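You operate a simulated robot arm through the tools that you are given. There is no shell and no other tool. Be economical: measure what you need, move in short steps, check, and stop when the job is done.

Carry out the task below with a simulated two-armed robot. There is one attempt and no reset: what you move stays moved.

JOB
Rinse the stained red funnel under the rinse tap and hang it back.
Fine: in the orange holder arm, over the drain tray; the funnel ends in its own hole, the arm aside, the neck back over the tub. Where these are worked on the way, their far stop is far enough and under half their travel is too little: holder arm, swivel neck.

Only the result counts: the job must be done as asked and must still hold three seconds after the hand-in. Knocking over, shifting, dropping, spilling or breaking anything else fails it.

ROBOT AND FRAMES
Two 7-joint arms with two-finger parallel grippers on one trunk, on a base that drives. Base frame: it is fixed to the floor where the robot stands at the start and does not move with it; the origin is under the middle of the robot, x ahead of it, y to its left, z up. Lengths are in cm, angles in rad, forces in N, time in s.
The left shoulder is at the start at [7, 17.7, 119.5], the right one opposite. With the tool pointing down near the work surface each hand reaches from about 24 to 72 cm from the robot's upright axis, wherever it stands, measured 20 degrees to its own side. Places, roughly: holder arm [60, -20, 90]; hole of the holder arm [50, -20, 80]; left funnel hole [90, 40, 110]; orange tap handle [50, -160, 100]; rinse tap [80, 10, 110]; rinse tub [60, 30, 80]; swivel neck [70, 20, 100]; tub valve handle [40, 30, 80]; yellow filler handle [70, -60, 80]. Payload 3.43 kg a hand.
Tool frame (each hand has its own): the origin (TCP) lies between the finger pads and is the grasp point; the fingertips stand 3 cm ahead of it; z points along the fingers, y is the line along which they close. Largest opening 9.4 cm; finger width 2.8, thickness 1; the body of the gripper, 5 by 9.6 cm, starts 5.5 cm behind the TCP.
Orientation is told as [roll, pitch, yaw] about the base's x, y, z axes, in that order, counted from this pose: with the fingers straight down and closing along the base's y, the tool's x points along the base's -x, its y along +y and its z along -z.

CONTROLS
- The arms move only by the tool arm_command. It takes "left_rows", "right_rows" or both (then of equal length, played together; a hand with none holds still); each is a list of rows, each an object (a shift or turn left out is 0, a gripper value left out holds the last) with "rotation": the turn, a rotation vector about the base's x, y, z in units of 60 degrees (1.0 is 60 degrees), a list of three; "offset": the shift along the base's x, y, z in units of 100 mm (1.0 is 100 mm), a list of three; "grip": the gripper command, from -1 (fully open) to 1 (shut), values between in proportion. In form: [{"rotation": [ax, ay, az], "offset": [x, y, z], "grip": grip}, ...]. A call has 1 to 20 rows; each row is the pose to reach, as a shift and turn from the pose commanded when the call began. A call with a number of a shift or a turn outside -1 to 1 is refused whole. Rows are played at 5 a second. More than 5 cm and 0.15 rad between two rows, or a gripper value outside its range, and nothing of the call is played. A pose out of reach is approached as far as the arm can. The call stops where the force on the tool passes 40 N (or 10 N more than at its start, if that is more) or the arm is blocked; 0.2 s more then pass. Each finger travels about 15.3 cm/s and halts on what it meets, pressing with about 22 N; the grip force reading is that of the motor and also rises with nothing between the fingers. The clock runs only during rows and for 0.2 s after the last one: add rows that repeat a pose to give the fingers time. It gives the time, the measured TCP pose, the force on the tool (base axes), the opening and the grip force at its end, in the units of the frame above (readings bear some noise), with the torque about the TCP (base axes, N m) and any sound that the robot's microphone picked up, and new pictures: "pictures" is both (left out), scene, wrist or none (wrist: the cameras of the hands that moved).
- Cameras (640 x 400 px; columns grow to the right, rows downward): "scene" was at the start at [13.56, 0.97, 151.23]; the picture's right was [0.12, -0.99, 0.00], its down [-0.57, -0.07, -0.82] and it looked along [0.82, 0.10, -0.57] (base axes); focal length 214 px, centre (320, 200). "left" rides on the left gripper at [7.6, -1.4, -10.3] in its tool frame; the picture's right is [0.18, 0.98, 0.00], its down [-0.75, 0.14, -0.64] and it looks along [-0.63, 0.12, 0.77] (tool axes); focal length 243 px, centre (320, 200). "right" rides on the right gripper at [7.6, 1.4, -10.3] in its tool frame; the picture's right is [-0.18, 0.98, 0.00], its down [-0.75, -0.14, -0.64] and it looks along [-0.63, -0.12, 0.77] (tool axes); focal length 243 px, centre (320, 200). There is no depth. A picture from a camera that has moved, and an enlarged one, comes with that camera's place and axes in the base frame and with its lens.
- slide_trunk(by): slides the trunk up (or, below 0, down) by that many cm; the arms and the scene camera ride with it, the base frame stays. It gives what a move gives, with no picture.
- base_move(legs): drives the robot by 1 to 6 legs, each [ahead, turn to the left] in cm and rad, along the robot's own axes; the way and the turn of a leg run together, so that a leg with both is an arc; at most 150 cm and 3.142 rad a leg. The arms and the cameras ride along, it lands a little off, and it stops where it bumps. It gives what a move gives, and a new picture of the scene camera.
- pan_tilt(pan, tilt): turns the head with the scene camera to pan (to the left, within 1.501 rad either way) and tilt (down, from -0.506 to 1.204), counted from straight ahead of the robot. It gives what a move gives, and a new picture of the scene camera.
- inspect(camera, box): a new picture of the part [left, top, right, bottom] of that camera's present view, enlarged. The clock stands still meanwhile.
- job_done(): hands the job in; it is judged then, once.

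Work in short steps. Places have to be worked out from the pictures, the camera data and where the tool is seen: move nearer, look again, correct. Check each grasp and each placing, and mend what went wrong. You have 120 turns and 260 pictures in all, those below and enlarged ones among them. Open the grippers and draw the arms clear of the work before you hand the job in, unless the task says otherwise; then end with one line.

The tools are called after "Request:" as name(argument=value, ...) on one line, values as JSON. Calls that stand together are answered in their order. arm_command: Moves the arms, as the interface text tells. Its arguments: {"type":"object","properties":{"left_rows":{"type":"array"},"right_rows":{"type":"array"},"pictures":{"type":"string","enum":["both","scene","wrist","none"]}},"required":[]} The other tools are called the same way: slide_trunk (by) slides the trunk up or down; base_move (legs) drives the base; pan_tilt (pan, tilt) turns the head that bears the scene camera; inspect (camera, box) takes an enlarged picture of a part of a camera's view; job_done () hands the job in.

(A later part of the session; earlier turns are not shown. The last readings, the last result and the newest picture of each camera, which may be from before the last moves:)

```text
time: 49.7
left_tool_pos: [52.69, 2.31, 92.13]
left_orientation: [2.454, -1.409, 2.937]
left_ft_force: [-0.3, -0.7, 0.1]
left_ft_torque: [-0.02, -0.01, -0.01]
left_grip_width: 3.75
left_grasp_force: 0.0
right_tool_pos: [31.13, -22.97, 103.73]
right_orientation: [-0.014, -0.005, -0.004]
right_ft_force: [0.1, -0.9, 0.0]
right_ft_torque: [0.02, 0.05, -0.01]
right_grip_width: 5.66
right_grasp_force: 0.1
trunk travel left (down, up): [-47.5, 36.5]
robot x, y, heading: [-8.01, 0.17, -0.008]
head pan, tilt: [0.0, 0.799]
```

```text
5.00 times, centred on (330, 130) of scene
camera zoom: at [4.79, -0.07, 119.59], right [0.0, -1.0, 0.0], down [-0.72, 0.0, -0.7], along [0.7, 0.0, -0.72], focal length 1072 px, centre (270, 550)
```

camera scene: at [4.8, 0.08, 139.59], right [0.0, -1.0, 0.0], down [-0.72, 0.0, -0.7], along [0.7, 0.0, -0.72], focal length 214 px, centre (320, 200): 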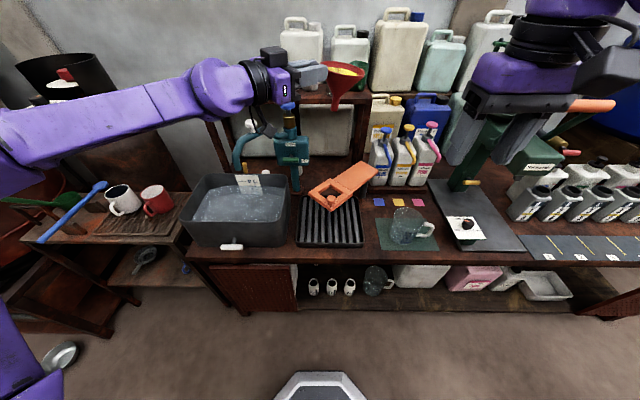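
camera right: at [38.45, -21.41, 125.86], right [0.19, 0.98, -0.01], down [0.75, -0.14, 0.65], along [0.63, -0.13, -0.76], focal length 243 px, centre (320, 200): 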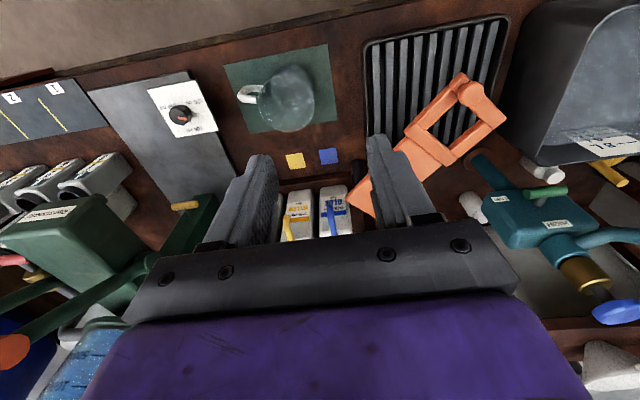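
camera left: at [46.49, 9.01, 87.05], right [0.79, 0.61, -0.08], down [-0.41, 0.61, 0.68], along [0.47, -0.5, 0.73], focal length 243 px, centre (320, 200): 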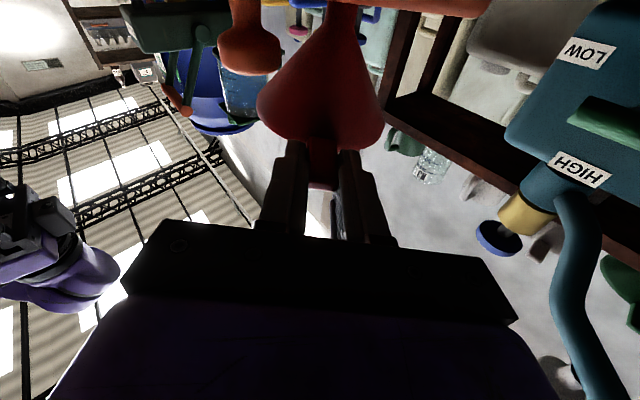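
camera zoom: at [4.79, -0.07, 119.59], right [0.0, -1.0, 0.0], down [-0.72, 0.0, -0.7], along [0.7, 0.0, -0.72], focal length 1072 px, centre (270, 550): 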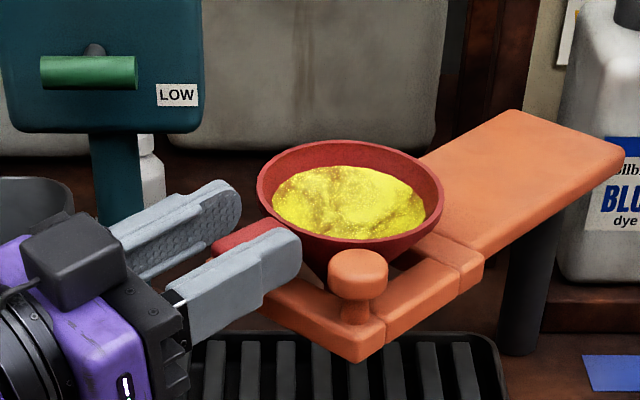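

It sits stably. I rise straight up 10 cm.

Request:
arm_command(left_rows=[{"offset": [0, 0, 0.1]}, {"offset": [0, 0, 0.25]}, {"offset": [0, 0, 0.5]}, {"offset": [0, 0, 0.75]}, {"offset": [0, 0, 1.0]}], pictures="scene")

Request:
inspect(camera="scene", box=[200, 50, 380, 190])

```text
time: 50.9
left_tool_pos: [52.67, 2.24, 102.0]
left_orientation: [2.452, -1.41, 2.94]
left_ft_force: [-1.1, -0.2, 0.0]
left_ft_torque: [0.04, 0.0, -0.01]
left_grip_width: 3.75
left_grasp_force: 0.1
right_tool_pos: [31.06, -22.92, 103.71]
right_orientation: [-0.013, -0.005, -0.006]
right_ft_force: [-0.3, 0.1, 0.1]
right_ft_torque: [-0.01, -0.02, 0.03]
right_grip_width: 5.64
right_grasp_force: 0.0
trunk travel left (down, up): [-47.5, 36.5]
robot x, y, heading: [-7.88, 0.02, -0.009]
head pan, tilt: [0.0, 0.799]
camera scene: at [4.75, -0.09, 119.59], right [0.0, -1.0, 0.0], down [-0.72, 0.0, -0.7], along [0.7, 0.0, -0.72], focal length 214 px, centre (320, 200)
```

scene: 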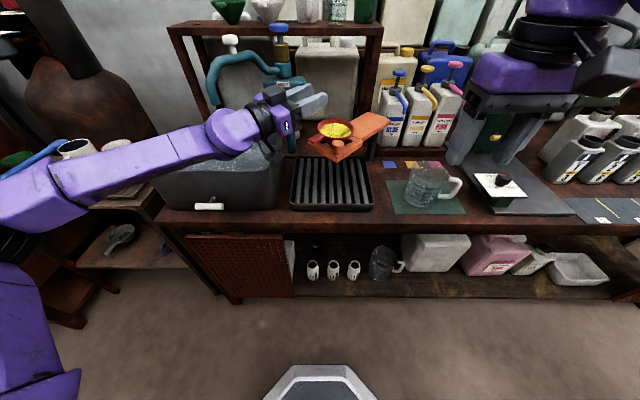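

```text
2.86 times, centred on (290, 120) of scene
camera zoom: at [4.75, -0.09, 119.59], right [0.0, -1.0, 0.0], down [-0.72, 0.0, -0.7], along [0.7, 0.0, -0.72], focal length 613 px, centre (406, 429)
```

zoom: 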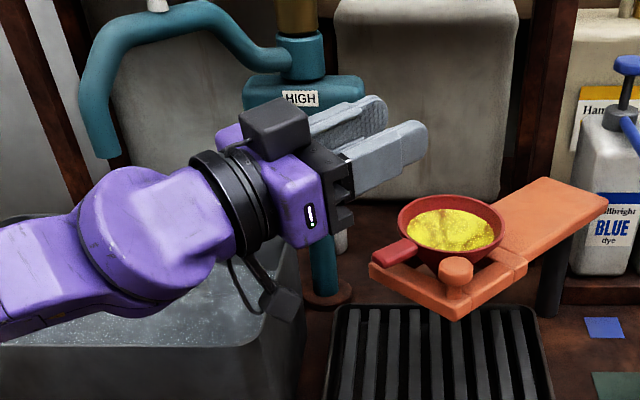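

The funnel rests well. Now the neck: white knob ≈ [64.8, 20.1, 110.3], swivel axis ≈ [77, 10.8]. I bring the left hand up and back to tool-down.

Request:
arm_command(left_rows=[{"offset": [-0.2, 0.1, 0.3], "rotation": [0, 0, 0.1]}, {"offset": [-0.4, 0.2, 0.6], "rotation": [0, 0, 0.2]}, {"offset": [-0.5, 0.4, 0.9], "rotation": [0, 0, 0.3]}, {"offset": [-0.5, 0.6, 1.0], "rotation": [0, 0, 0.4]}, {"offset": [-0.5, 0.8, 1.0], "rotation": [0, 0, 0.5]}, {"offset": [-0.5, 1.0, 1.0], "rotation": [0, 0, 0.6]}, {"offset": [-0.5, 1.0, 1.0], "rotation": [0, 0, 0.7]}, {"offset": [-0.5, 1.0, 1.0], "rotation": [0, 0, 0.78]}, {"offset": [-0.5, 1.0, 1.0], "rotation": [0, 0, 0.86]}], pictures="none")

Request:
arm_command(left_rows=[{"offset": [0, 0.1, 0], "rotation": [0, 0.13, 0], "grip": -0.2}, {"offset": [0, 0.2, 0], "rotation": [0, 0.26, 0]}, {"offset": [0, 0.3, 0], "rotation": [0, 0.39, 0]}, {"offset": [0, 0.4, 0], "rotation": [0, 0.52, 0]}, {"offset": [0, 0.5, 0], "rotation": [0, 0.65, 0]}, {"offset": [0, 0.6, 0], "rotation": [0, 0.78, 0]}, {"offset": [0, 0.7, 0], "rotation": [0, 0.91, 0]}, {"offset": [0, 0.8, 0], "rotation": [0, 1.0, 0]}], pictures="wrist")

```text
time: 52.9
left_tool_pos: [58.76, 26.96, 115.74]
left_orientation: [2.089, -1.391, -2.244]
left_ft_force: [0.7, 0.8, 0.3]
left_ft_torque: [-0.03, -0.01, 0.02]
left_grip_width: 3.79
left_grasp_force: 0.1
left hand out of reach, approached as far as the arm can: row 3, 4, 5, 6, 7, 8, 9
right_tool_pos: [31.11, -22.9, 103.73]
right_orientation: [-0.015, -0.005, -0.003]
right_ft_force: [0.7, -0.3, -0.2]
right_ft_torque: [0.02, -0.01, -0.01]
right_grip_width: 5.64
right_grasp_force: 0.1
trunk travel left (down, up): [-47.5, 36.5]
robot x, y, heading: [-8.23, -0.25, -0.011]
head pan, tilt: [0.0, 0.799]
```

```text
time: 54.7
left_tool_pos: [55.0, 32.13, 115.02]
left_orientation: [-0.058, -0.631, -0.175]
left_ft_force: [-1.3, 0.1, 0.5]
left_ft_torque: [0.02, -0.04, -0.03]
left_grip_width: 5.63
left_grasp_force: 0.0
left hand out of reach, approached as far as the arm can: row 7, 8
right_tool_pos: [30.73, -22.75, 103.93]
right_orientation: [-0.017, -0.012, -0.007]
right_ft_force: [-0.6, 0.9, 0.4]
right_ft_torque: [-0.01, -0.08, 0.03]
right_grip_width: 5.67
right_grasp_force: 0.1
trunk travel left (down, up): [-47.5, 36.5]
robot x, y, heading: [-8.14, -0.03, -0.004]
head pan, tilt: [0.0, 0.799]
camera left: at [42.75, 33.39, 118.8], right [0.06, 0.99, -0.16], down [0.26, 0.14, 0.96], along [0.96, -0.1, -0.25], focal length 243 px, centre (320, 200)
```

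left: 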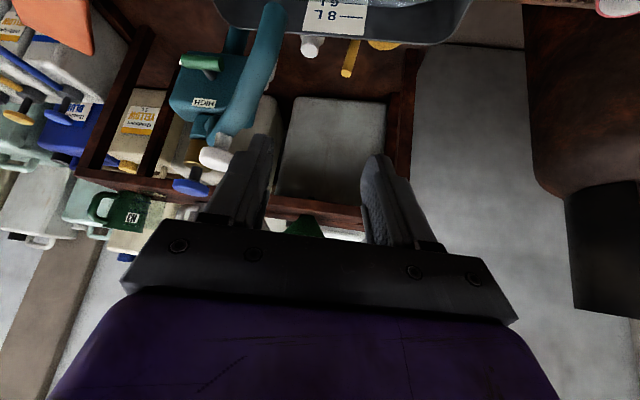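

The hand tilts forward 36°; to work comfortably at the neck's height I raise the trunk 15 cm and straighten the hand to tool-down.

Request:
slide_trunk(by=15)

Request:
arm_command(left_rows=[{"offset": [0, 0, 0], "rotation": [0, 0.12, 0.02]}, {"offset": [0, 0, 0], "rotation": [0.01, 0.24, 0.05]}, {"offset": [0, -0.1, 0], "rotation": [0.02, 0.36, 0.08]}, {"offset": [0, -0.2, 0], "rotation": [0.03, 0.48, 0.12]}, {"offset": [0, -0.3, 0], "rotation": [0.05, 0.6, 0.16]}, {"offset": [0, -0.3, 0], "rotation": [0.05, 0.6, 0.16]}])

```text
time: 56.5
left_tool_pos: [55.35, 31.99, 129.79]
left_orientation: [-0.059, -0.628, -0.173]
left_ft_force: [0.3, 0.0, 0.2]
left_ft_torque: [0.0, -0.01, -0.02]
left_grip_width: 5.65
left_grasp_force: 0.0
right_tool_pos: [31.12, -22.95, 118.79]
right_orientation: [-0.014, -0.006, -0.004]
right_ft_force: [-0.3, -0.6, 0.5]
right_ft_torque: [0.01, 0.0, 0.02]
right_grip_width: 5.66
right_grasp_force: 0.2
trunk travel left (down, up): [-62.5, 21.5]
robot x, y, heading: [-8.25, 0.37, -0.002]
head pan, tilt: [0.0, 0.799]
```

```text
time: 57.9
left_tool_pos: [48.44, 28.76, 123.7]
left_orientation: [-0.061, 0.0, 0.0]
left_ft_force: [0.2, 0.5, 0.0]
left_ft_torque: [0.0, 0.05, -0.05]
left_grip_width: 5.67
left_grasp_force: 0.0
left hand out of reach, approached as far as the arm can: row 1, 2, 3, 4, 5, 6
right_tool_pos: [31.23, -22.86, 118.77]
right_orientation: [-0.014, -0.006, -0.004]
right_ft_force: [0.0, 0.1, -0.5]
right_ft_torque: [0.04, 0.03, 0.01]
right_grip_width: 5.64
right_grasp_force: 0.0
trunk travel left (down, up): [-62.5, 21.5]
robot x, y, heading: [-7.83, 0.27, -0.006]
head pan, tilt: [0.0, 0.799]
camera scene: at [4.98, 0.0, 134.57], right [0.0, -1.0, 0.0], down [-0.72, 0.0, -0.7], along [0.7, 0.0, -0.72], focal length 214 px, centre (320, 200)
camera left: at [40.8, 27.97, 133.87], right [-0.18, 0.98, -0.06], down [0.75, 0.18, 0.63], along [0.63, 0.07, -0.77], focal length 243 px, centre (320, 200)
```

scene: 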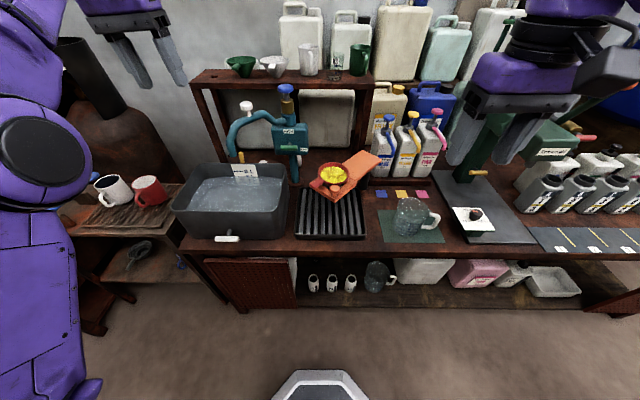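
left: 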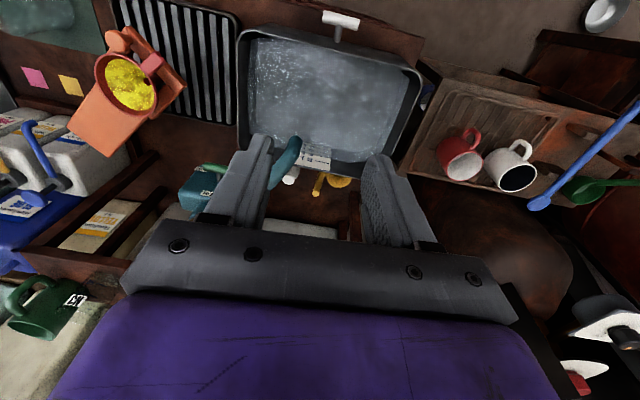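

Hand is tool-down. I drive 13 cm ahead so the neck and tap are within reach.

Request:
base_move(legs=[[13, 0]])

Request:
arm_command(left_rows=[{"offset": [0.15, -0.35, 0], "rotation": [0.05, 0, 0]}, {"offset": [0.3, -0.7, 0], "rotation": [0.05, 0, 0]}, {"offset": [0.3, -0.8, 0], "rotation": [0.05, 0, 0]}], pictures="wrist")

```text
time: 59.1
left_tool_pos: [61.05, 28.7, 123.78]
left_orientation: [-0.06, -0.005, 0.004]
left_ft_force: [-0.4, -0.5, 0.0]
left_ft_torque: [-0.01, 0.02, -0.02]
left_grip_width: 5.63
left_grasp_force: 0.0
right_tool_pos: [43.98, -22.83, 118.89]
right_orientation: [-0.014, -0.007, -0.004]
right_ft_force: [0.5, 1.2, 0.3]
right_ft_torque: [-0.02, 0.02, -0.02]
right_grip_width: 5.65
right_grasp_force: 0.1
trunk travel left (down, up): [-62.5, 21.5]
robot x, y, heading: [4.96, 0.23, -0.004]
head pan, tilt: [0.0, 0.799]
camera scene: at [17.63, -0.1, 134.61], right [0.0, -1.0, 0.0], down [-0.72, 0.0, -0.7], along [0.7, 0.0, -0.72], focal length 214 px, centre (320, 200)
```

scene: 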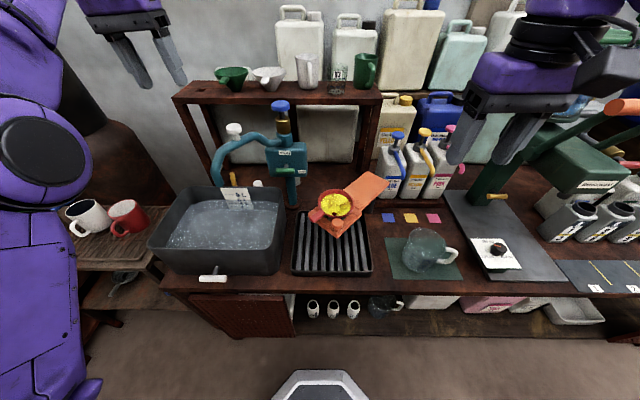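

```text
time: 59.9
left_tool_pos: [61.79, 20.56, 123.17]
left_orientation: [-0.007, -0.003, 0.004]
left_ft_force: [-0.6, -0.6, -0.9]
left_ft_torque: [0.01, 0.01, -0.01]
left_grip_width: 5.64
left_grasp_force: 0.0
left hand out of reach, approached as far as the arm can: row 1, 2, 3
right_tool_pos: [44.0, -22.87, 118.82]
right_orientation: [-0.014, -0.007, -0.003]
right_ft_force: [0.2, 0.5, -0.4]
right_ft_torque: [0.02, 0.0, 0.02]
right_grip_width: 5.65
right_grasp_force: 0.1
trunk travel left (down, up): [-62.5, 21.5]
robot x, y, heading: [4.7, 0.0, -0.007]
head pan, tilt: [0.0, 0.799]
camera left: at [54.09, 19.13, 133.39], right [-0.19, 0.98, -0.01], down [0.75, 0.15, 0.64], along [0.63, 0.11, -0.77], focal length 243 px, centre (320, 200)
```

left: 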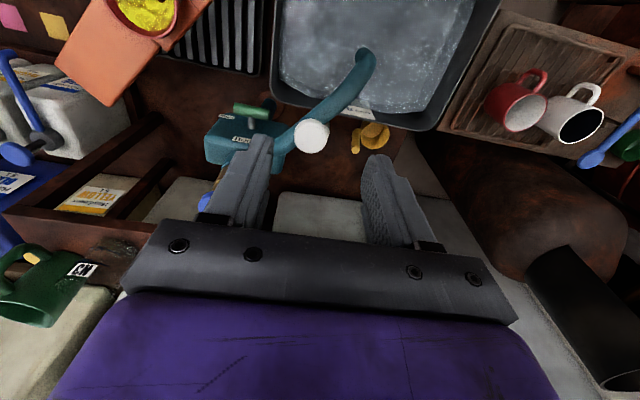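

White knob confirmed at [65.0, 20.1, 110.3]. I go over it and down in two steps.

Request:
arm_command(left_rows=[{"offset": [0.2, -0.045, -0.25]}, {"offset": [0.31, -0.045, -0.5]}, {"offset": [0.31, -0.045, -0.7]}, {"offset": [0.31, -0.045, -0.7]}], pictures="wrist")

```text
time: 60.9
left_tool_pos: [65.03, 20.05, 115.93]
left_orientation: [-0.008, -0.002, 0.002]
left_ft_force: [0.4, 0.1, 0.8]
left_ft_torque: [-0.01, 0.0, -0.02]
left_grip_width: 5.65
left_grasp_force: 0.2
right_tool_pos: [44.07, -22.86, 118.75]
right_orientation: [-0.015, -0.006, -0.004]
right_ft_force: [-0.4, 0.3, 0.2]
right_ft_torque: [0.04, 0.01, -0.01]
right_grip_width: 5.63
right_grasp_force: 0.0
trunk travel left (down, up): [-62.5, 21.5]
robot x, y, heading: [5.27, 0.37, -0.001]
head pan, tilt: [0.0, 0.799]
camera left: at [57.43, 18.62, 126.22], right [-0.19, 0.98, -0.01], down [0.75, 0.15, 0.64], along [0.63, 0.11, -0.77], focal length 243 px, centre (320, 200)
```

left: 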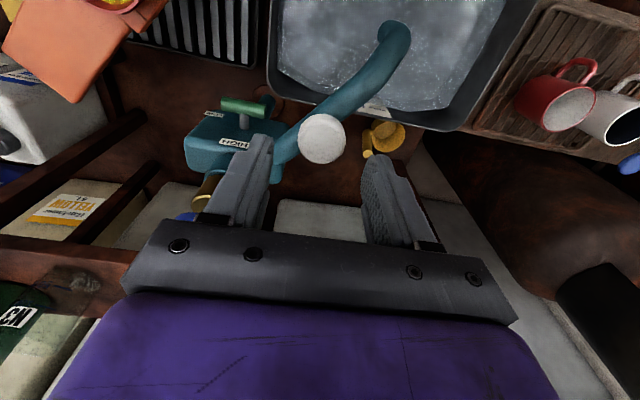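

Aligned. I descend 4.5 cm and close on the knob.

Request:
arm_command(left_rows=[{"offset": [0, 0, -0.25]}, {"offset": [0, 0, -0.45]}, {"offset": [0, 0, -0.45], "grip": 0.1}, {"offset": [0, 0, -0.45], "grip": 0.6}, {"offset": [0, 0, -0.45], "grip": 1}, {"offset": [0, 0, -0.45], "grip": 1}], pictures="wrist")

```text
time: 62.3
left_tool_pos: [64.98, 20.1, 111.56]
left_orientation: [-0.009, -0.003, 0.003]
left_ft_force: [-1.7, -0.7, -4.0]
left_ft_torque: [0.14, -1.14, -0.36]
left_grip_width: 3.28
left_grasp_force: 45.3
right_tool_pos: [44.04, -23.0, 118.6]
right_orientation: [-0.015, -0.007, -0.004]
right_ft_force: [0.0, 0.4, 0.3]
right_ft_torque: [0.02, 0.01, -0.02]
right_grip_width: 5.65
right_grasp_force: 0.1
trunk travel left (down, up): [-62.5, 21.5]
robot x, y, heading: [4.97, -0.32, -0.002]
head pan, tilt: [0.0, 0.799]
camera left: at [57.36, 18.7, 121.77], right [-0.19, 0.98, -0.01], down [0.75, 0.15, 0.64], along [0.63, 0.11, -0.77], focal length 243 px, centre (320, 200)
```

left: 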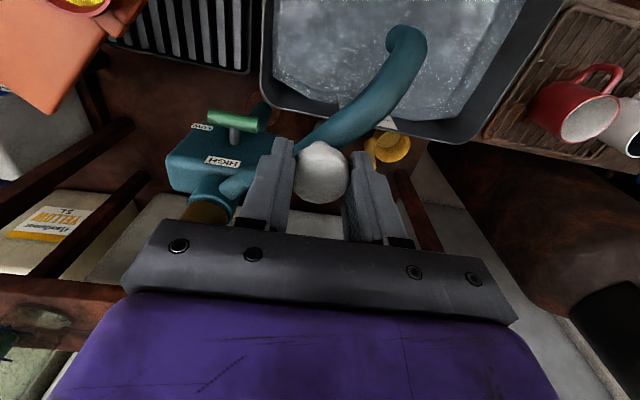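

Knob held (3.28 cm). I swing the neck along its arc (radius ≈15.3 about [77, 10.8]) toward the tray, first half.

Request:
arm_command(left_rows=[{"offset": [-0.05, -0.06, 0], "rotation": [0, 0, 0.045]}, {"offset": [-0.1, -0.12, 0], "rotation": [0, 0, 0.09]}, {"offset": [-0.14, -0.19, 0], "rotation": [0, 0, 0.14]}, {"offset": [-0.175, -0.26, 0], "rotation": [0, 0, 0.19]}, {"offset": [-0.21, -0.335, 0], "rotation": [0, 0, 0.24]}, {"offset": [-0.24, -0.41, 0], "rotation": [0, 0, 0.29]}], pictures="wrist")

```text
time: 63.7
left_tool_pos: [62.43, 15.96, 111.56]
left_orientation: [-0.008, -0.003, 0.306]
left_ft_force: [1.3, -3.7, 6.4]
left_ft_torque: [0.33, 1.07, -0.39]
left_grip_width: 3.26
left_grasp_force: 44.8
right_tool_pos: [44.08, -23.06, 118.62]
right_orientation: [-0.011, -0.005, -0.004]
right_ft_force: [-0.5, 1.1, 0.9]
right_ft_torque: [0.01, 0.0, 0.0]
right_grip_width: 5.64
right_grasp_force: 0.1
trunk travel left (down, up): [-62.5, 21.5]
robot x, y, heading: [4.9, 0.37, -0.003]
head pan, tilt: [0.0, 0.799]
camera left: at [55.67, 12.32, 121.77], right [-0.47, 0.88, -0.01], down [0.67, 0.37, 0.64], along [0.57, 0.3, -0.77], focal length 243 px, centre (320, 200)
```

left: 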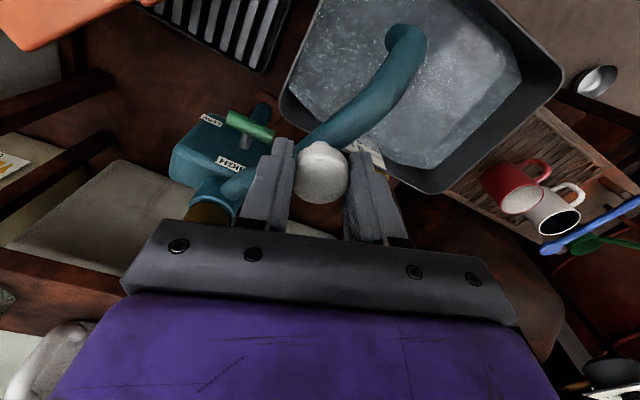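

Low forces; on along the arc.

Request:
arm_command(left_rows=[{"offset": [-0.025, -0.075, 0], "rotation": [0, 0, 0.05]}, {"offset": [-0.045, -0.15, 0], "rotation": [0, 0, 0.1]}, {"offset": [-0.06, -0.23, 0], "rotation": [0, 0, 0.15]}, {"offset": [-0.075, -0.31, 0], "rotation": [0, 0, 0.2]}, {"offset": [-0.085, -0.39, 0], "rotation": [0, 0, 0.25]}, {"offset": [-0.09, -0.47, 0], "rotation": [0, 0, 0.3]}, {"offset": [-0.09, -0.55, 0], "rotation": [0, 0, 0.35]}, {"offset": [-0.086, -0.63, 0], "rotation": [0, 0, 0.4]}, {"offset": [-0.08, -0.71, 0], "rotation": [0, 0, 0.45]}, {"offset": [-0.067, -0.79, 0], "rotation": [0, 0, 0.5]}, {"offset": [-0.05, -0.865, 0], "rotation": [0, 0, 0.55]}, {"offset": [-0.03, -0.94, 0], "rotation": [0, 0, 0.6]}])

```text
time: 64.9
left_tool_pos: [62.59, 13.65, 112.75]
left_orientation: [-0.005, 0.017, 0.545]
left_ft_force: [-6.4, 3.9, -7.7]
left_ft_torque: [0.46, 0.28, 0.23]
left_grip_width: 3.33
left_grasp_force: 45.1
left hand out of reach, approached as far as the arm can: row 4, 5
right_tool_pos: [43.96, -22.94, 118.78]
right_orientation: [-0.014, -0.006, -0.003]
right_ft_force: [0.0, -1.0, 0.2]
right_ft_torque: [0.03, -0.01, 0.03]
right_grip_width: 5.64
right_grasp_force: 0.0
trunk travel left (down, up): [-62.5, 21.5]
robot x, y, heading: [4.77, 0.21, -0.001]
head pan, tilt: [0.0, 0.799]
stopped in row 5 (left hand): the force on the tool passed its limit at 72 N (the readings are from after the stop); the commanded pose is now the measured one
camera scene: at [17.66, -0.06, 134.63], right [0.0, -1.0, 0.0], down [-0.72, 0.0, -0.7], along [0.7, 0.0, -0.72], focal length 214 px, centre (320, 200)
camera left: at [56.97, 8.63, 123.14], right [-0.67, 0.74, 0.0], down [0.58, 0.52, 0.63], along [0.47, 0.42, -0.78], focal length 243 px, centre (320, 200)
```

scene: 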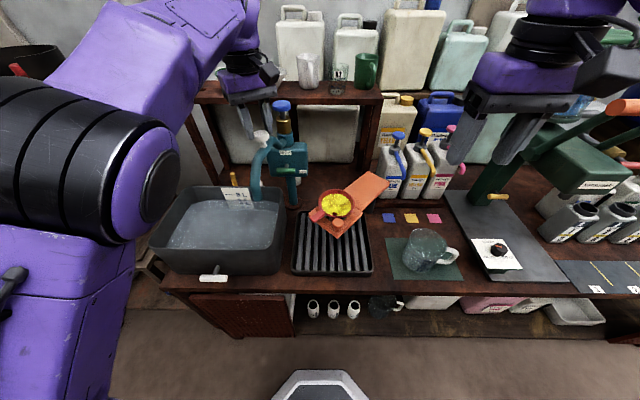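
left: 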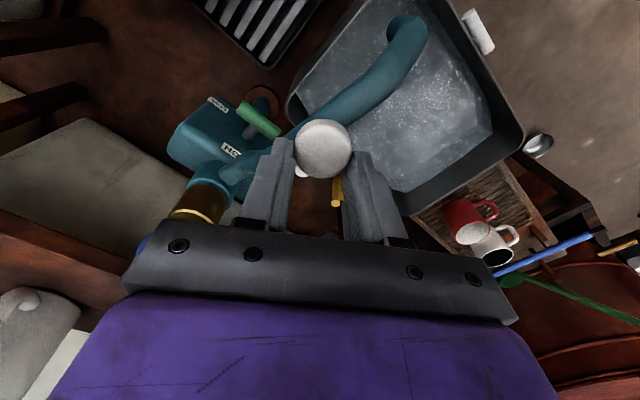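

The arm's wrist limit stopped it, not the neck. I release, rise, and turn the hand back to a more natural yaw before regripping.

Request:
arm_command(left_rows=[{"offset": [0, 0, 0], "grip": 0.1}, {"offset": [0, 0, 0], "grip": -0.25}, {"offset": [0, 0, 0.2]}, {"offset": [0, 0, 0.4], "rotation": [0, 0, -0.1]}, {"offset": [-0.02, -0.02, 0.4], "rotation": [0, 0, -0.22]}, {"offset": [-0.04, -0.03, 0.4], "rotation": [0, 0, -0.35]}, {"offset": [-0.06, -0.05, 0.4], "rotation": [0, 0, -0.48]}, {"offset": [-0.08, -0.06, 0.4], "rotation": [0, 0, -0.6]}, {"offset": [-0.09, -0.06, 0.4], "rotation": [0, 0, -0.7]}, {"offset": [-0.09, -0.06, 0.4], "rotation": [0, 0, -0.7]}], pictures="wrist")

```text
time: 67.1
left_tool_pos: [61.61, 13.1, 116.92]
left_orientation: [-0.009, 0.015, -0.191]
left_ft_force: [0.2, -0.4, -0.1]
left_ft_torque: [-0.02, 0.0, 0.03]
left_grip_width: 5.88
left_grasp_force: 0.2
right_tool_pos: [44.02, -22.89, 118.73]
right_orientation: [-0.014, -0.005, -0.004]
right_ft_force: [-0.4, 0.0, 0.4]
right_ft_torque: [0.01, 0.02, 0.01]
right_grip_width: 5.64
right_grasp_force: 0.1
trunk travel left (down, up): [-62.5, 21.5]
robot x, y, heading: [4.99, -0.05, -0.005]
head pan, tilt: [0.0, 0.799]
camera left: at [54.18, 13.12, 127.27], right [0.01, 1.0, -0.01], down [0.78, 0.0, 0.63], along [0.63, -0.01, -0.78], focal length 243 px, centre (320, 200)
```

left: 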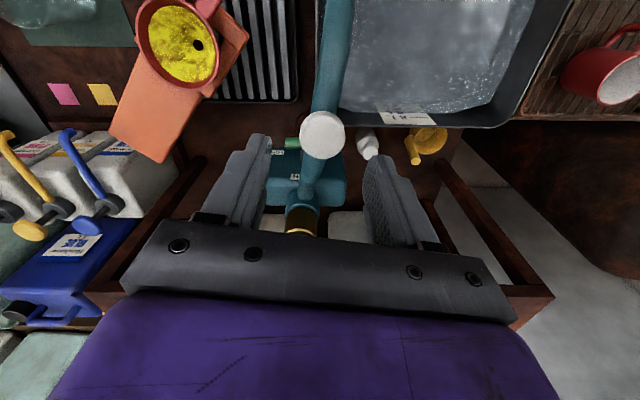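

Knob at [61.7, 13.1]. I descend, regrip, and test the swing a little without turning the hand.

Request:
arm_command(left_rows=[{"offset": [0, 0, -0.3]}, {"offset": [0, 0, -0.54]}, {"offset": [0, 0, -0.54], "grip": 0.2}, {"offset": [0, 0, -0.54], "grip": 1}, {"offset": [0, 0, -0.54], "grip": 1}, {"offset": [-0.005, -0.08, -0.54], "grip": 1}, {"offset": [-0.01, -0.16, -0.54], "grip": 1}, {"offset": [-0.01, -0.24, -0.54], "grip": 1}, {"offset": [-0.005, -0.32, -0.54], "grip": 1}], pictures="wrist")

```text
time: 69.1
left_tool_pos: [61.69, 9.91, 111.51]
left_orientation: [-0.011, 0.016, -0.191]
left_ft_force: [-1.5, 3.2, -2.4]
left_ft_torque: [0.12, -0.18, 0.45]
left_grip_width: 3.36
left_grasp_force: 45.1
right_tool_pos: [44.09, -22.82, 118.8]
right_orientation: [-0.015, -0.005, -0.003]
right_ft_force: [-0.2, 0.3, -0.3]
right_ft_torque: [-0.01, 0.0, -0.01]
right_grip_width: 5.65
right_grasp_force: 0.1
trunk travel left (down, up): [-62.5, 21.5]
robot x, y, heading: [4.7, 0.24, -0.003]
head pan, tilt: [0.0, 0.799]
camera left: at [54.16, 9.91, 121.88], right [0.01, 1.0, -0.01], down [0.78, 0.0, 0.63], along [0.63, -0.01, -0.78], focal length 243 px, centre (320, 200)
```

left: 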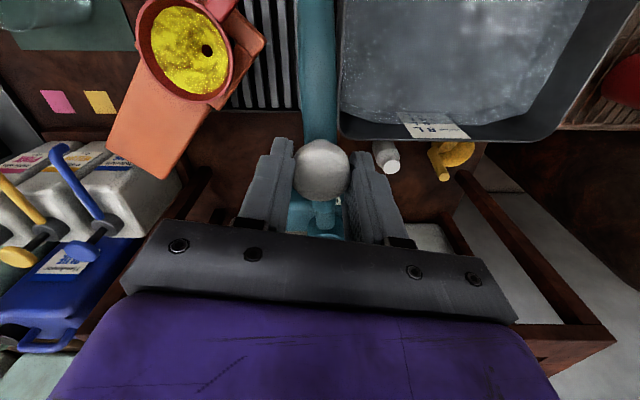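

Swinging fine. I go on to near the funnel and look.

Request:
arm_command(left_rows=[{"offset": [0.005, -0.06, 0]}, {"offset": [0.015, -0.125, 0]}, {"offset": [0.025, -0.19, 0]}, {"offset": [0.04, -0.255, 0]}, {"offset": [0.058, -0.32, 0]}, {"offset": [0.075, -0.385, 0]}, {"offset": [0.097, -0.45, 0]}, {"offset": [0.12, -0.51, 0]}, {"offset": [0.15, -0.57, 0]}, {"offset": [0.18, -0.63, 0]}])

```text
time: 71.3
left_tool_pos: [63.54, 3.59, 111.47]
left_orientation: [-0.009, 0.015, -0.19]
left_ft_force: [0.7, 4.0, 4.2]
left_ft_torque: [0.26, -0.02, 0.48]
left_grip_width: 3.38
left_grasp_force: 45.1
right_tool_pos: [43.95, -22.72, 118.79]
right_orientation: [-0.014, -0.005, -0.005]
right_ft_force: [0.0, 0.1, -0.1]
right_ft_torque: [-0.02, 0.01, -0.01]
right_grip_width: 5.66
right_grasp_force: 0.0
trunk travel left (down, up): [-62.5, 21.5]
robot x, y, heading: [4.95, 0.16, -0.001]
head pan, tilt: [0.0, 0.799]
camera scene: at [17.65, -0.01, 134.59], right [0.0, -1.0, 0.0], down [-0.72, 0.0, -0.7], along [0.7, 0.0, -0.72], focal length 214 px, centre (320, 200)
camera left: at [55.97, 3.59, 121.83], right [0.01, 1.0, -0.01], down [0.78, 0.0, 0.63], along [0.63, -0.01, -0.78], focal length 243 px, centre (320, 200)
```

scene: 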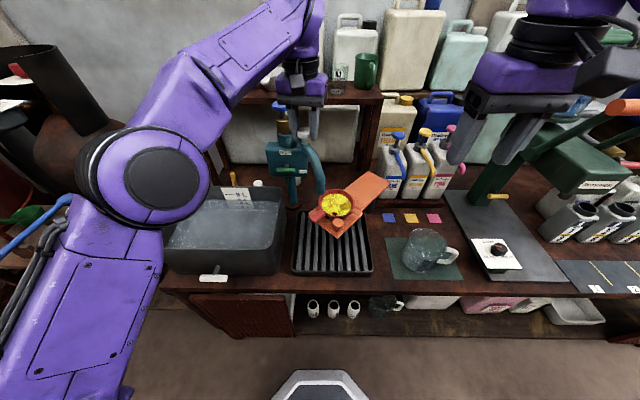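
left: 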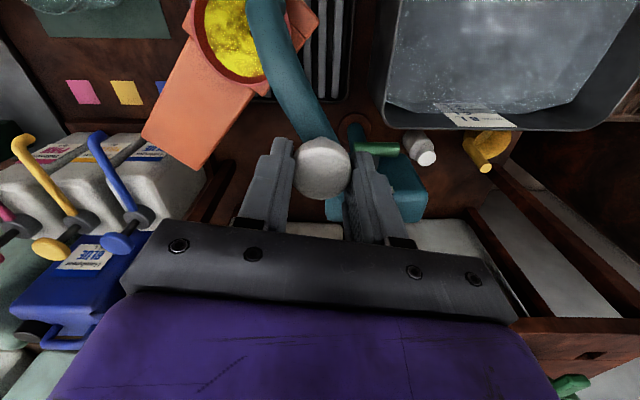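

Spout nears the funnel. I continue to about -38° and check.

Request:
arm_command(left_rows=[{"offset": [0.032, -0.056, 0]}, {"offset": [0.065, -0.112, 0]}, {"offset": [0.1, -0.167, 0]}, {"offset": [0.14, -0.22, 0]}], pictures="wrist")

Request:
inspect(camera="scene", box=[250, 80, 410, 260])

```text
time: 72.3
left_tool_pos: [64.23, 2.36, 111.54]
left_orientation: [-0.01, 0.011, -0.191]
left_ft_force: [8.3, 3.2, 9.7]
left_ft_torque: [0.13, -0.74, -0.32]
left_grip_width: 3.37
left_grasp_force: 44.8
left hand out of reach, approached as far as the arm can: row 3, 4
right_tool_pos: [44.1, -22.78, 118.76]
right_orientation: [-0.013, -0.006, -0.004]
right_ft_force: [-0.7, 0.0, 0.6]
right_ft_torque: [0.02, -0.03, 0.01]
right_grip_width: 5.63
right_grasp_force: 0.1
trunk travel left (down, up): [-62.5, 21.5]
robot x, y, heading: [4.5, -0.03, -0.005]
head pan, tilt: [0.0, 0.799]
camera left: at [56.61, 2.48, 121.81], right [0.01, 1.0, -0.01], down [0.77, 0.0, 0.63], along [0.63, -0.01, -0.77], focal length 243 px, centre (320, 200)
```

left: 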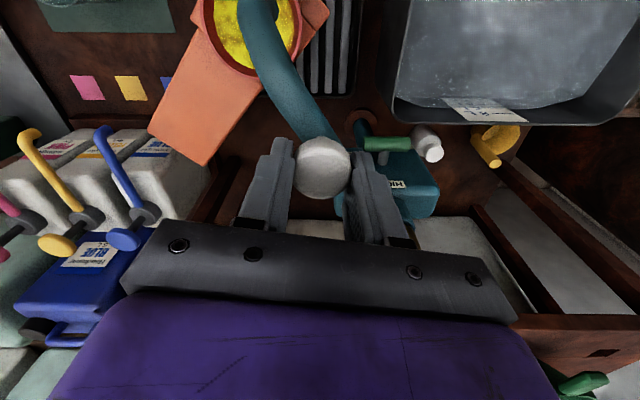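

```text
2.22 times, centred on (330, 170) of scene
camera zoom: at [17.73, -0.01, 134.6], right [0.0, -1.0, 0.0], down [-0.72, 0.0, -0.7], along [0.7, 0.0, -0.72], focal length 477 px, centre (298, 267)
```

zoom: 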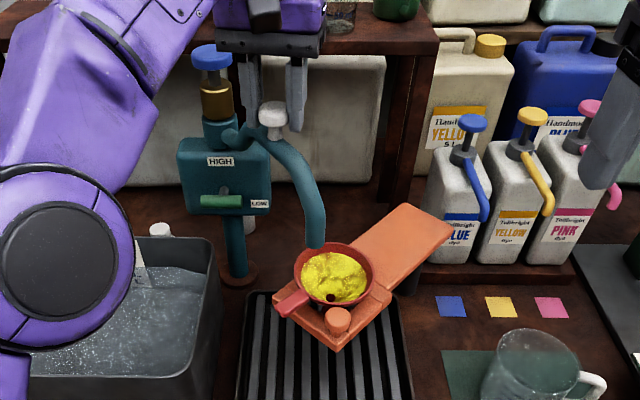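

The left arm is at its reach end with about 6° missing. I release, take the left hand away, and let the right hand finish the swing.

Request:
arm_command(left_rows=[{"offset": [0, 0, 0], "grip": 0.1}, {"offset": [0, 0, 0], "grip": -0.3}, {"offset": [0, 0, 0.2]}, {"offset": [0, 0.0, 0.5]}, {"offset": [0, 0.4, 0.5]}, {"offset": [-0.1, 0.8, 0.5]}, {"offset": [-0.2, 1.0, 0.5]}], pictures="none")

Request:
arm_command(left_rows=[{"offset": [-0.2, 0.4, 0.1]}, {"offset": [-0.4, 0.8, 0.2]}, {"offset": [-0.6, 1.0, 0.3]}, {"offset": [-0.8, 1.0, 0.3]}], right_rows=[{"offset": [0.3, 0.3, 0.0]}, {"offset": [0.6, 0.6, 0.0]}, {"offset": [0.9, 0.9, 0.0]}, {"offset": [1.0, 1.0, 0.0]}])

```text
time: 73.9
left_tool_pos: [62.06, 12.0, 116.57]
left_orientation: [-0.008, 0.014, -0.191]
left_ft_force: [-0.4, -0.5, -0.1]
left_ft_torque: [0.05, 0.0, 0.0]
left_grip_width: 6.11
left_grasp_force: 0.1
left hand out of reach, approached as far as the arm can: row 3, 4, 5
right_tool_pos: [43.96, -22.94, 118.77]
right_orientation: [-0.015, -0.005, -0.003]
right_ft_force: [1.1, -0.4, -1.5]
right_ft_torque: [0.04, 0.02, 0.01]
right_grip_width: 5.62
right_grasp_force: 0.1
trunk travel left (down, up): [-62.5, 21.5]
robot x, y, heading: [4.69, 0.04, -0.0]
head pan, tilt: [0.0, 0.799]
```

```text
time: 74.9
left_tool_pos: [54.05, 22.71, 119.51]
left_orientation: [-0.01, 0.013, -0.191]
left_ft_force: [0.1, 0.4, -0.2]
left_ft_torque: [-0.04, -0.01, 0.01]
left_grip_width: 6.11
left_grasp_force: 0.0
right_tool_pos: [53.97, -12.61, 118.81]
right_orientation: [-0.014, -0.007, -0.002]
right_ft_force: [0.1, 0.5, 0.9]
right_ft_torque: [-0.03, -0.04, -0.02]
right_grip_width: 5.65
right_grasp_force: 0.0
trunk travel left (down, up): [-62.5, 21.5]
robot x, y, heading: [4.67, 0.16, -0.001]
head pan, tilt: [0.0, 0.799]
camera scene: at [17.55, 0.14, 134.61], right [0.0, -1.0, 0.0], down [-0.72, 0.0, -0.7], along [0.7, 0.0, -0.72], focal length 214 px, centre (320, 200)
camera right: at [46.41, -11.03, 128.82], right [0.19, 0.98, -0.01], down [0.75, -0.13, 0.65], along [0.64, -0.13, -0.76], focal length 243 px, centre (320, 200)
camera left: at [46.47, 22.71, 129.87], right [0.0, 1.0, -0.01], down [0.78, 0.0, 0.63], along [0.63, -0.01, -0.78], focal length 243 px, centre (320, 200)
```

scene: 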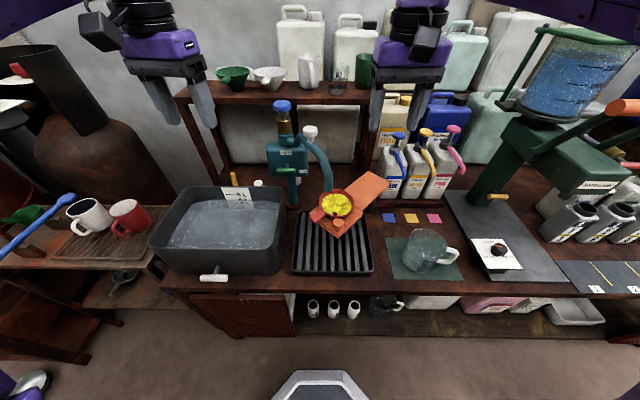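
right: 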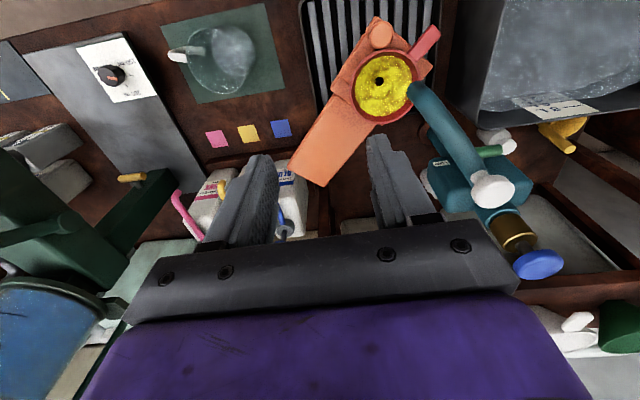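
left: 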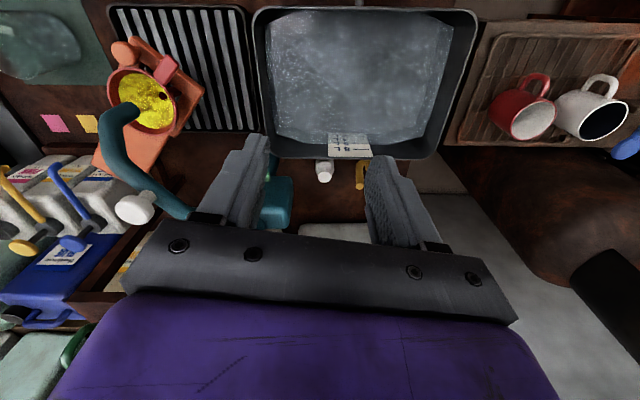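

Right hand goes over the white knob (≈[64.2, 2.4]).

Request:
arm_command(right_rows=[{"offset": [0.35, 0.35, 0.0], "grip": -0.3}, {"offset": [0.7, 0.7, 0.0]}, {"offset": [0.98, 1.0, 0.0]}, {"offset": [0.98, 1.0, 0.0]}], pictures="none")

Request:
arm_command(right_rows=[{"offset": [0, 0.3, 0.0]}, {"offset": [0, 0.49, -0.1]}, {"offset": [0, 0.49, -0.2]}, {"offset": [0, 0.49, -0.2]}], pictures="wrist")

```text
time: 75.9
left_tool_pos: [54.31, 22.64, 119.35]
left_orientation: [-0.012, 0.017, -0.188]
left_ft_force: [0.4, 0.5, -0.4]
left_ft_torque: [-0.03, -0.01, -0.05]
left_grip_width: 6.14
left_grasp_force: 0.0
right_tool_pos: [62.17, -2.98, 116.32]
right_orientation: [-0.014, -0.002, -0.002]
right_ft_force: [0.5, 0.6, -0.6]
right_ft_torque: [0.01, 0.03, -0.01]
right_grip_width: 6.11
right_grasp_force: 0.1
right hand out of reach, approached as far as the arm can: row 3, 4
trunk travel left (down, up): [-62.5, 21.5]
robot x, y, heading: [4.74, 0.1, 0.002]
head pan, tilt: [0.0, 0.799]
```

```text
time: 76.9
left_tool_pos: [54.08, 22.62, 119.5]
left_orientation: [-0.009, 0.014, -0.19]
left_ft_force: [0.0, -0.5, 0.5]
left_ft_torque: [-0.02, 0.02, -0.04]
left_grip_width: 6.12
left_grasp_force: 0.1
right_tool_pos: [62.06, -0.31, 114.16]
right_orientation: [-0.014, -0.009, -0.004]
right_ft_force: [0.4, 0.4, 0.2]
right_ft_torque: [-0.05, 0.0, 0.01]
right_grip_width: 6.12
right_grasp_force: 0.1
right hand out of reach, approached as far as the arm can: row 1, 2, 3, 4
trunk travel left (down, up): [-62.5, 21.5]
robot x, y, heading: [4.91, -0.07, 0.002]
head pan, tilt: [0.0, 0.799]
camera right: at [54.52, 1.25, 124.14], right [0.19, 0.98, -0.01], down [0.75, -0.13, 0.65], along [0.64, -0.13, -0.76], focal length 243 px, centre (320, 200)
```

right: 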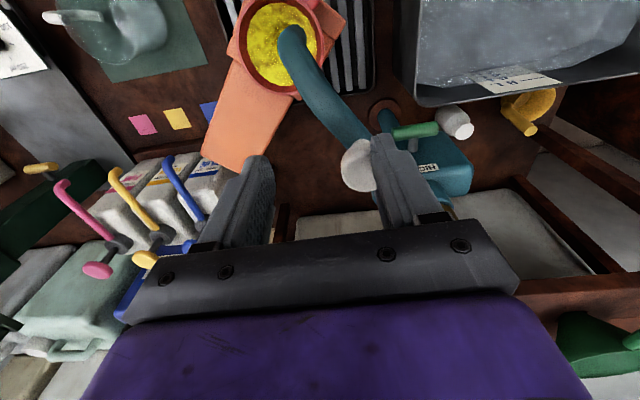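

Reach is short because the trunk is low. I raise it 20 cm and come down on the knob with the arm lower.

Request:
slide_trunk(by=20)

Request:
arm_command(right_rows=[{"offset": [0.1, 0.15, -0.3]}, {"offset": [0.21, 0.27, -0.6]}, {"offset": [0.21, 0.27, -1.0]}, {"offset": [0.21, 0.27, -1.0]}], pictures="none")

Request:
arm_command(right_rows=[{"offset": [0, 0, -0.35]}, {"offset": [0, 0, -0.7]}, {"offset": [0, 0, -0.7]}], pictures="wrist")

```text
time: 79.0
left_tool_pos: [54.13, 22.55, 139.39]
left_orientation: [-0.009, 0.015, -0.191]
left_ft_force: [-0.2, 0.3, 0.5]
left_ft_torque: [0.01, -0.01, 0.01]
left_grip_width: 6.12
left_grasp_force: 0.0
right_tool_pos: [62.06, -0.31, 134.1]
right_orientation: [-0.015, -0.008, -0.001]
right_ft_force: [-0.1, -0.3, 0.1]
right_ft_torque: [0.0, -0.03, 0.01]
right_grip_width: 6.11
right_grasp_force: 0.0
trunk travel left (down, up): [-82.5, 1.5]
robot x, y, heading: [4.67, 0.23, -0.002]
head pan, tilt: [0.0, 0.799]
```

```text
time: 80.0
left_tool_pos: [54.06, 22.58, 139.61]
left_orientation: [-0.01, 0.017, -0.19]
left_ft_force: [-1.0, 0.5, -0.3]
left_ft_torque: [0.0, 0.02, 0.02]
left_grip_width: 6.11
left_grasp_force: 0.1
right_tool_pos: [64.29, 1.92, 123.94]
right_orientation: [-0.011, -0.007, -0.011]
right_ft_force: [-1.1, -0.1, 0.0]
right_ft_torque: [0.02, 0.05, 0.02]
right_grip_width: 6.11
right_grasp_force: 0.1
right hand out of reach, approached as far as the arm can: row 2
trunk travel left (down, up): [-82.5, 1.5]
robot x, y, heading: [4.96, -0.11, 0.002]
head pan, tilt: [0.0, 0.799]
```

```text
time: 80.8
left_tool_pos: [54.18, 22.48, 139.49]
left_orientation: [-0.008, 0.016, -0.19]
left_ft_force: [0.5, -0.2, 0.4]
left_ft_torque: [0.02, -0.02, 0.0]
left_grip_width: 6.12
left_grasp_force: 0.0
right_tool_pos: [64.45, 1.61, 117.41]
right_orientation: [-0.001, -0.007, -0.017]
right_ft_force: [-0.4, 0.3, -0.1]
right_ft_torque: [-0.01, 0.0, 0.01]
right_grip_width: 6.09
right_grasp_force: 0.0
trunk travel left (down, up): [-82.5, 1.5]
robot x, y, heading: [4.44, 0.02, -0.003]
head pan, tilt: [0.0, 0.799]
camera right: at [56.86, 3.27, 127.45], right [0.2, 0.98, 0.0], down [0.75, -0.15, 0.65], along [0.63, -0.13, -0.76], focal length 243 px, centre (320, 200)
```

right: 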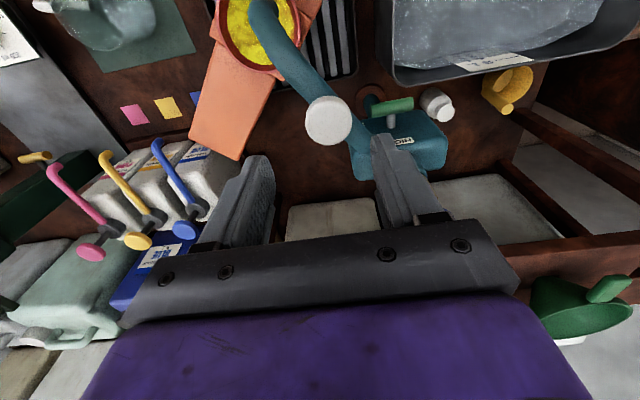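

Knob at [63.8, 2.5]; I align, descend and grip it.

Request:
arm_command(right_rows=[{"offset": [-0.065, 0.085, -0.2]}, {"offset": [-0.065, 0.085, -0.4]}, {"offset": [-0.065, 0.085, -0.59]}, {"offset": [-0.065, 0.085, -0.59], "grip": 0.2}, {"offset": [-0.065, 0.085, -0.59], "grip": 1}, {"offset": [-0.065, 0.085, -0.59], "grip": 1}], pictures="wrist")

```text
time: 82.2
left_tool_pos: [54.01, 22.51, 139.63]
left_orientation: [-0.01, 0.015, -0.189]
left_ft_force: [0.3, -0.2, 0.8]
left_ft_torque: [-0.01, 0.04, -0.02]
left_grip_width: 6.13
left_grasp_force: 0.1
right_tool_pos: [64.02, 2.47, 111.5]
right_orientation: [-0.002, -0.01, -0.02]
right_ft_force: [6.9, 3.7, 18.6]
right_ft_torque: [0.31, 0.85, 0.04]
right_grip_width: 3.33
right_grasp_force: 45.5
trunk travel left (down, up): [-82.5, 1.5]
robot x, y, heading: [5.09, -0.0, 0.003]
head pan, tilt: [0.0, 0.799]
camera right: at [56.4, 4.1, 121.63], right [0.2, 0.98, 0.0], down [0.74, -0.16, 0.65], along [0.64, -0.13, -0.76], focal length 243 px, centre (320, 200)
```

right: 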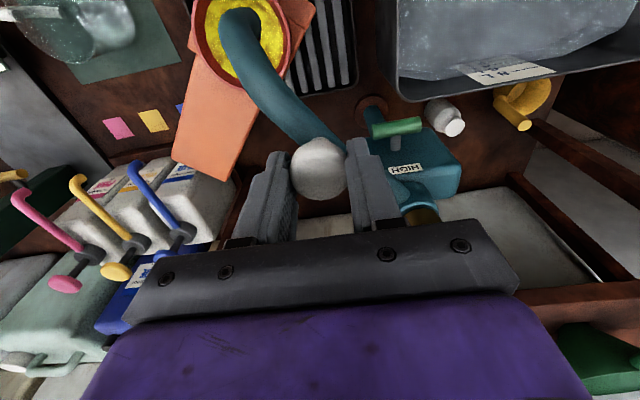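

Held. I push on along the arc until the stop.

Request:
arm_command(right_rows=[{"offset": [0.04, -0.055, 0]}, {"offset": [0.085, -0.11, 0]}, {"offset": [0.127, -0.16, 0]}, {"offset": [0.17, -0.21, 0]}, {"offset": [0.22, -0.26, 0]}, {"offset": [0.27, -0.305, 0]}], pictures="wrist")

Request:
inspect(camera="scene", box=[250, 100, 410, 280])

```text
time: 83.6
left_tool_pos: [53.24, 22.6, 139.78]
left_orientation: [-0.008, 0.011, -0.188]
left_ft_force: [-0.3, -1.1, 0.4]
left_ft_torque: [0.05, 0.0, -0.03]
left_grip_width: 6.12
left_grasp_force: 0.1
right_tool_pos: [64.89, 1.18, 111.5]
right_orientation: [-0.003, -0.007, 0.004]
right_ft_force: [-18.5, 17.9, 19.4]
right_ft_torque: [-0.6, 0.88, -0.49]
right_grip_width: 3.36
right_grasp_force: 45.0
trunk travel left (down, up): [-82.5, 1.5]
robot x, y, heading: [4.29, 0.2, 0.008]
head pan, tilt: [0.0, 0.799]
stopped in row 6 (right hand): the force on the tool passed its limit at 43 N (the readings are from after the stop); the commanded pose is now the measured one
camera right: at [57.32, 2.67, 121.58], right [0.18, 0.98, 0.0], down [0.75, -0.14, 0.65], along [0.64, -0.12, -0.76], focal length 243 px, centre (320, 200)
```

right: 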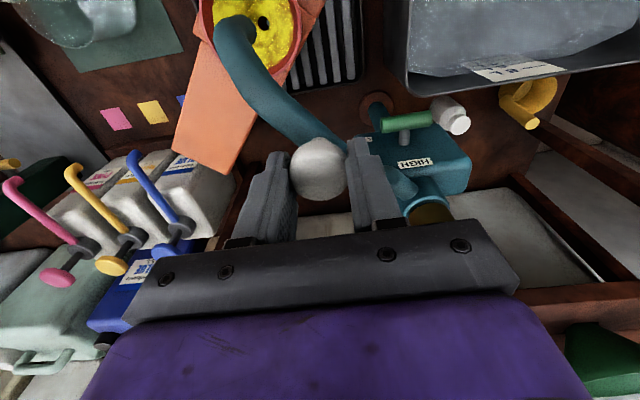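

```text
2.22 times, centred on (330, 190) of scene
camera zoom: at [16.67, 0.1, 154.67], right [0.0, -1.0, 0.0], down [-0.71, 0.0, -0.7], along [0.7, 0.0, -0.71], focal length 477 px, centre (298, 222)
```

zoom: 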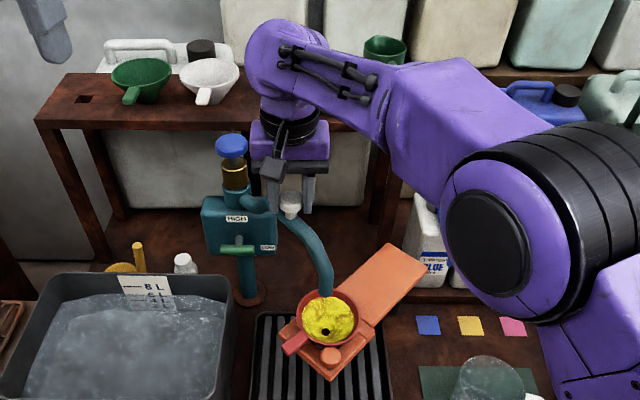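

The neck is at its far stop, spout over the funnel. I release and raise the right hand, then look closely at the tap's blue knob.

Request:
arm_command(right_rows=[{"offset": [0, 0, 0], "grip": 0.1}, {"offset": [0, 0, 0], "grip": -0.3}, {"offset": [0, 0, 0.2]}, {"offset": [0, 0, 0.5]}, {"offset": [0, 0, 0.9]}, {"offset": [0, 0, 0.9]}], pictures="wrist")

Request:
inspect(camera="scene", box=[260, 140, 350, 260])

```text
time: 85.0
left_tool_pos: [54.13, 22.55, 139.46]
left_orientation: [-0.01, 0.016, -0.19]
left_ft_force: [-0.5, -0.7, -0.2]
left_ft_torque: [-0.01, -0.03, -0.02]
left_grip_width: 6.11
left_grasp_force: 0.1
right_tool_pos: [65.68, 0.67, 120.02]
right_orientation: [-0.008, -0.002, -0.001]
right_ft_force: [-0.9, 0.4, 0.4]
right_ft_torque: [0.03, -0.03, 0.02]
right_grip_width: 6.1
right_grasp_force: 0.1
trunk travel left (down, up): [-82.5, 1.5]
robot x, y, heading: [4.97, 0.14, -0.004]
head pan, tilt: [0.0, 0.799]
camera right: at [58.22, 2.19, 130.14], right [0.18, 0.98, -0.01], down [0.75, -0.14, 0.64], along [0.63, -0.13, -0.76], focal length 243 px, centre (320, 200)
```

right: 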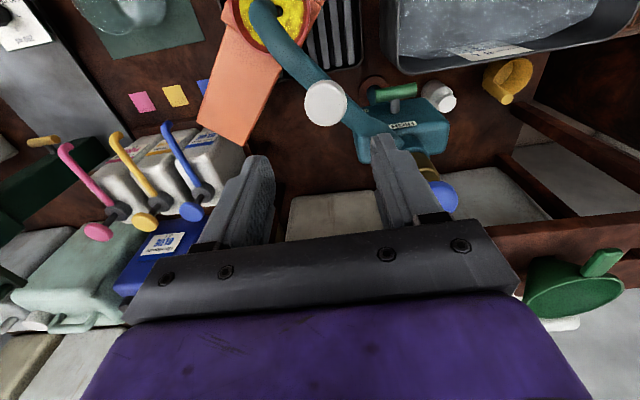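

```text
3.33 times, centred on (305, 200) of scene
camera zoom: at [17.63, 0.01, 154.59], right [0.0, -1.0, 0.0], down [-0.72, 0.0, -0.7], along [0.7, 0.0, -0.72], focal length 715 px, centre (370, 200)
```

zoom: 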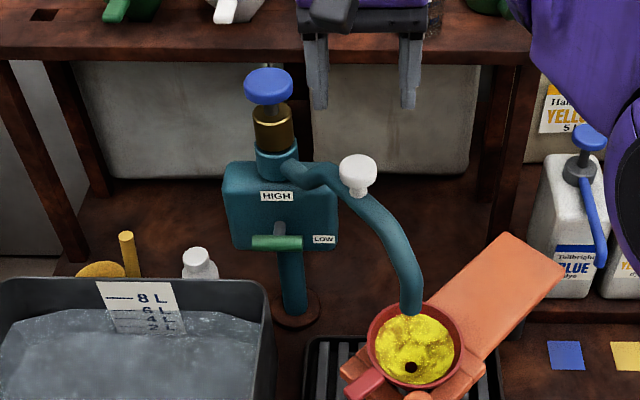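

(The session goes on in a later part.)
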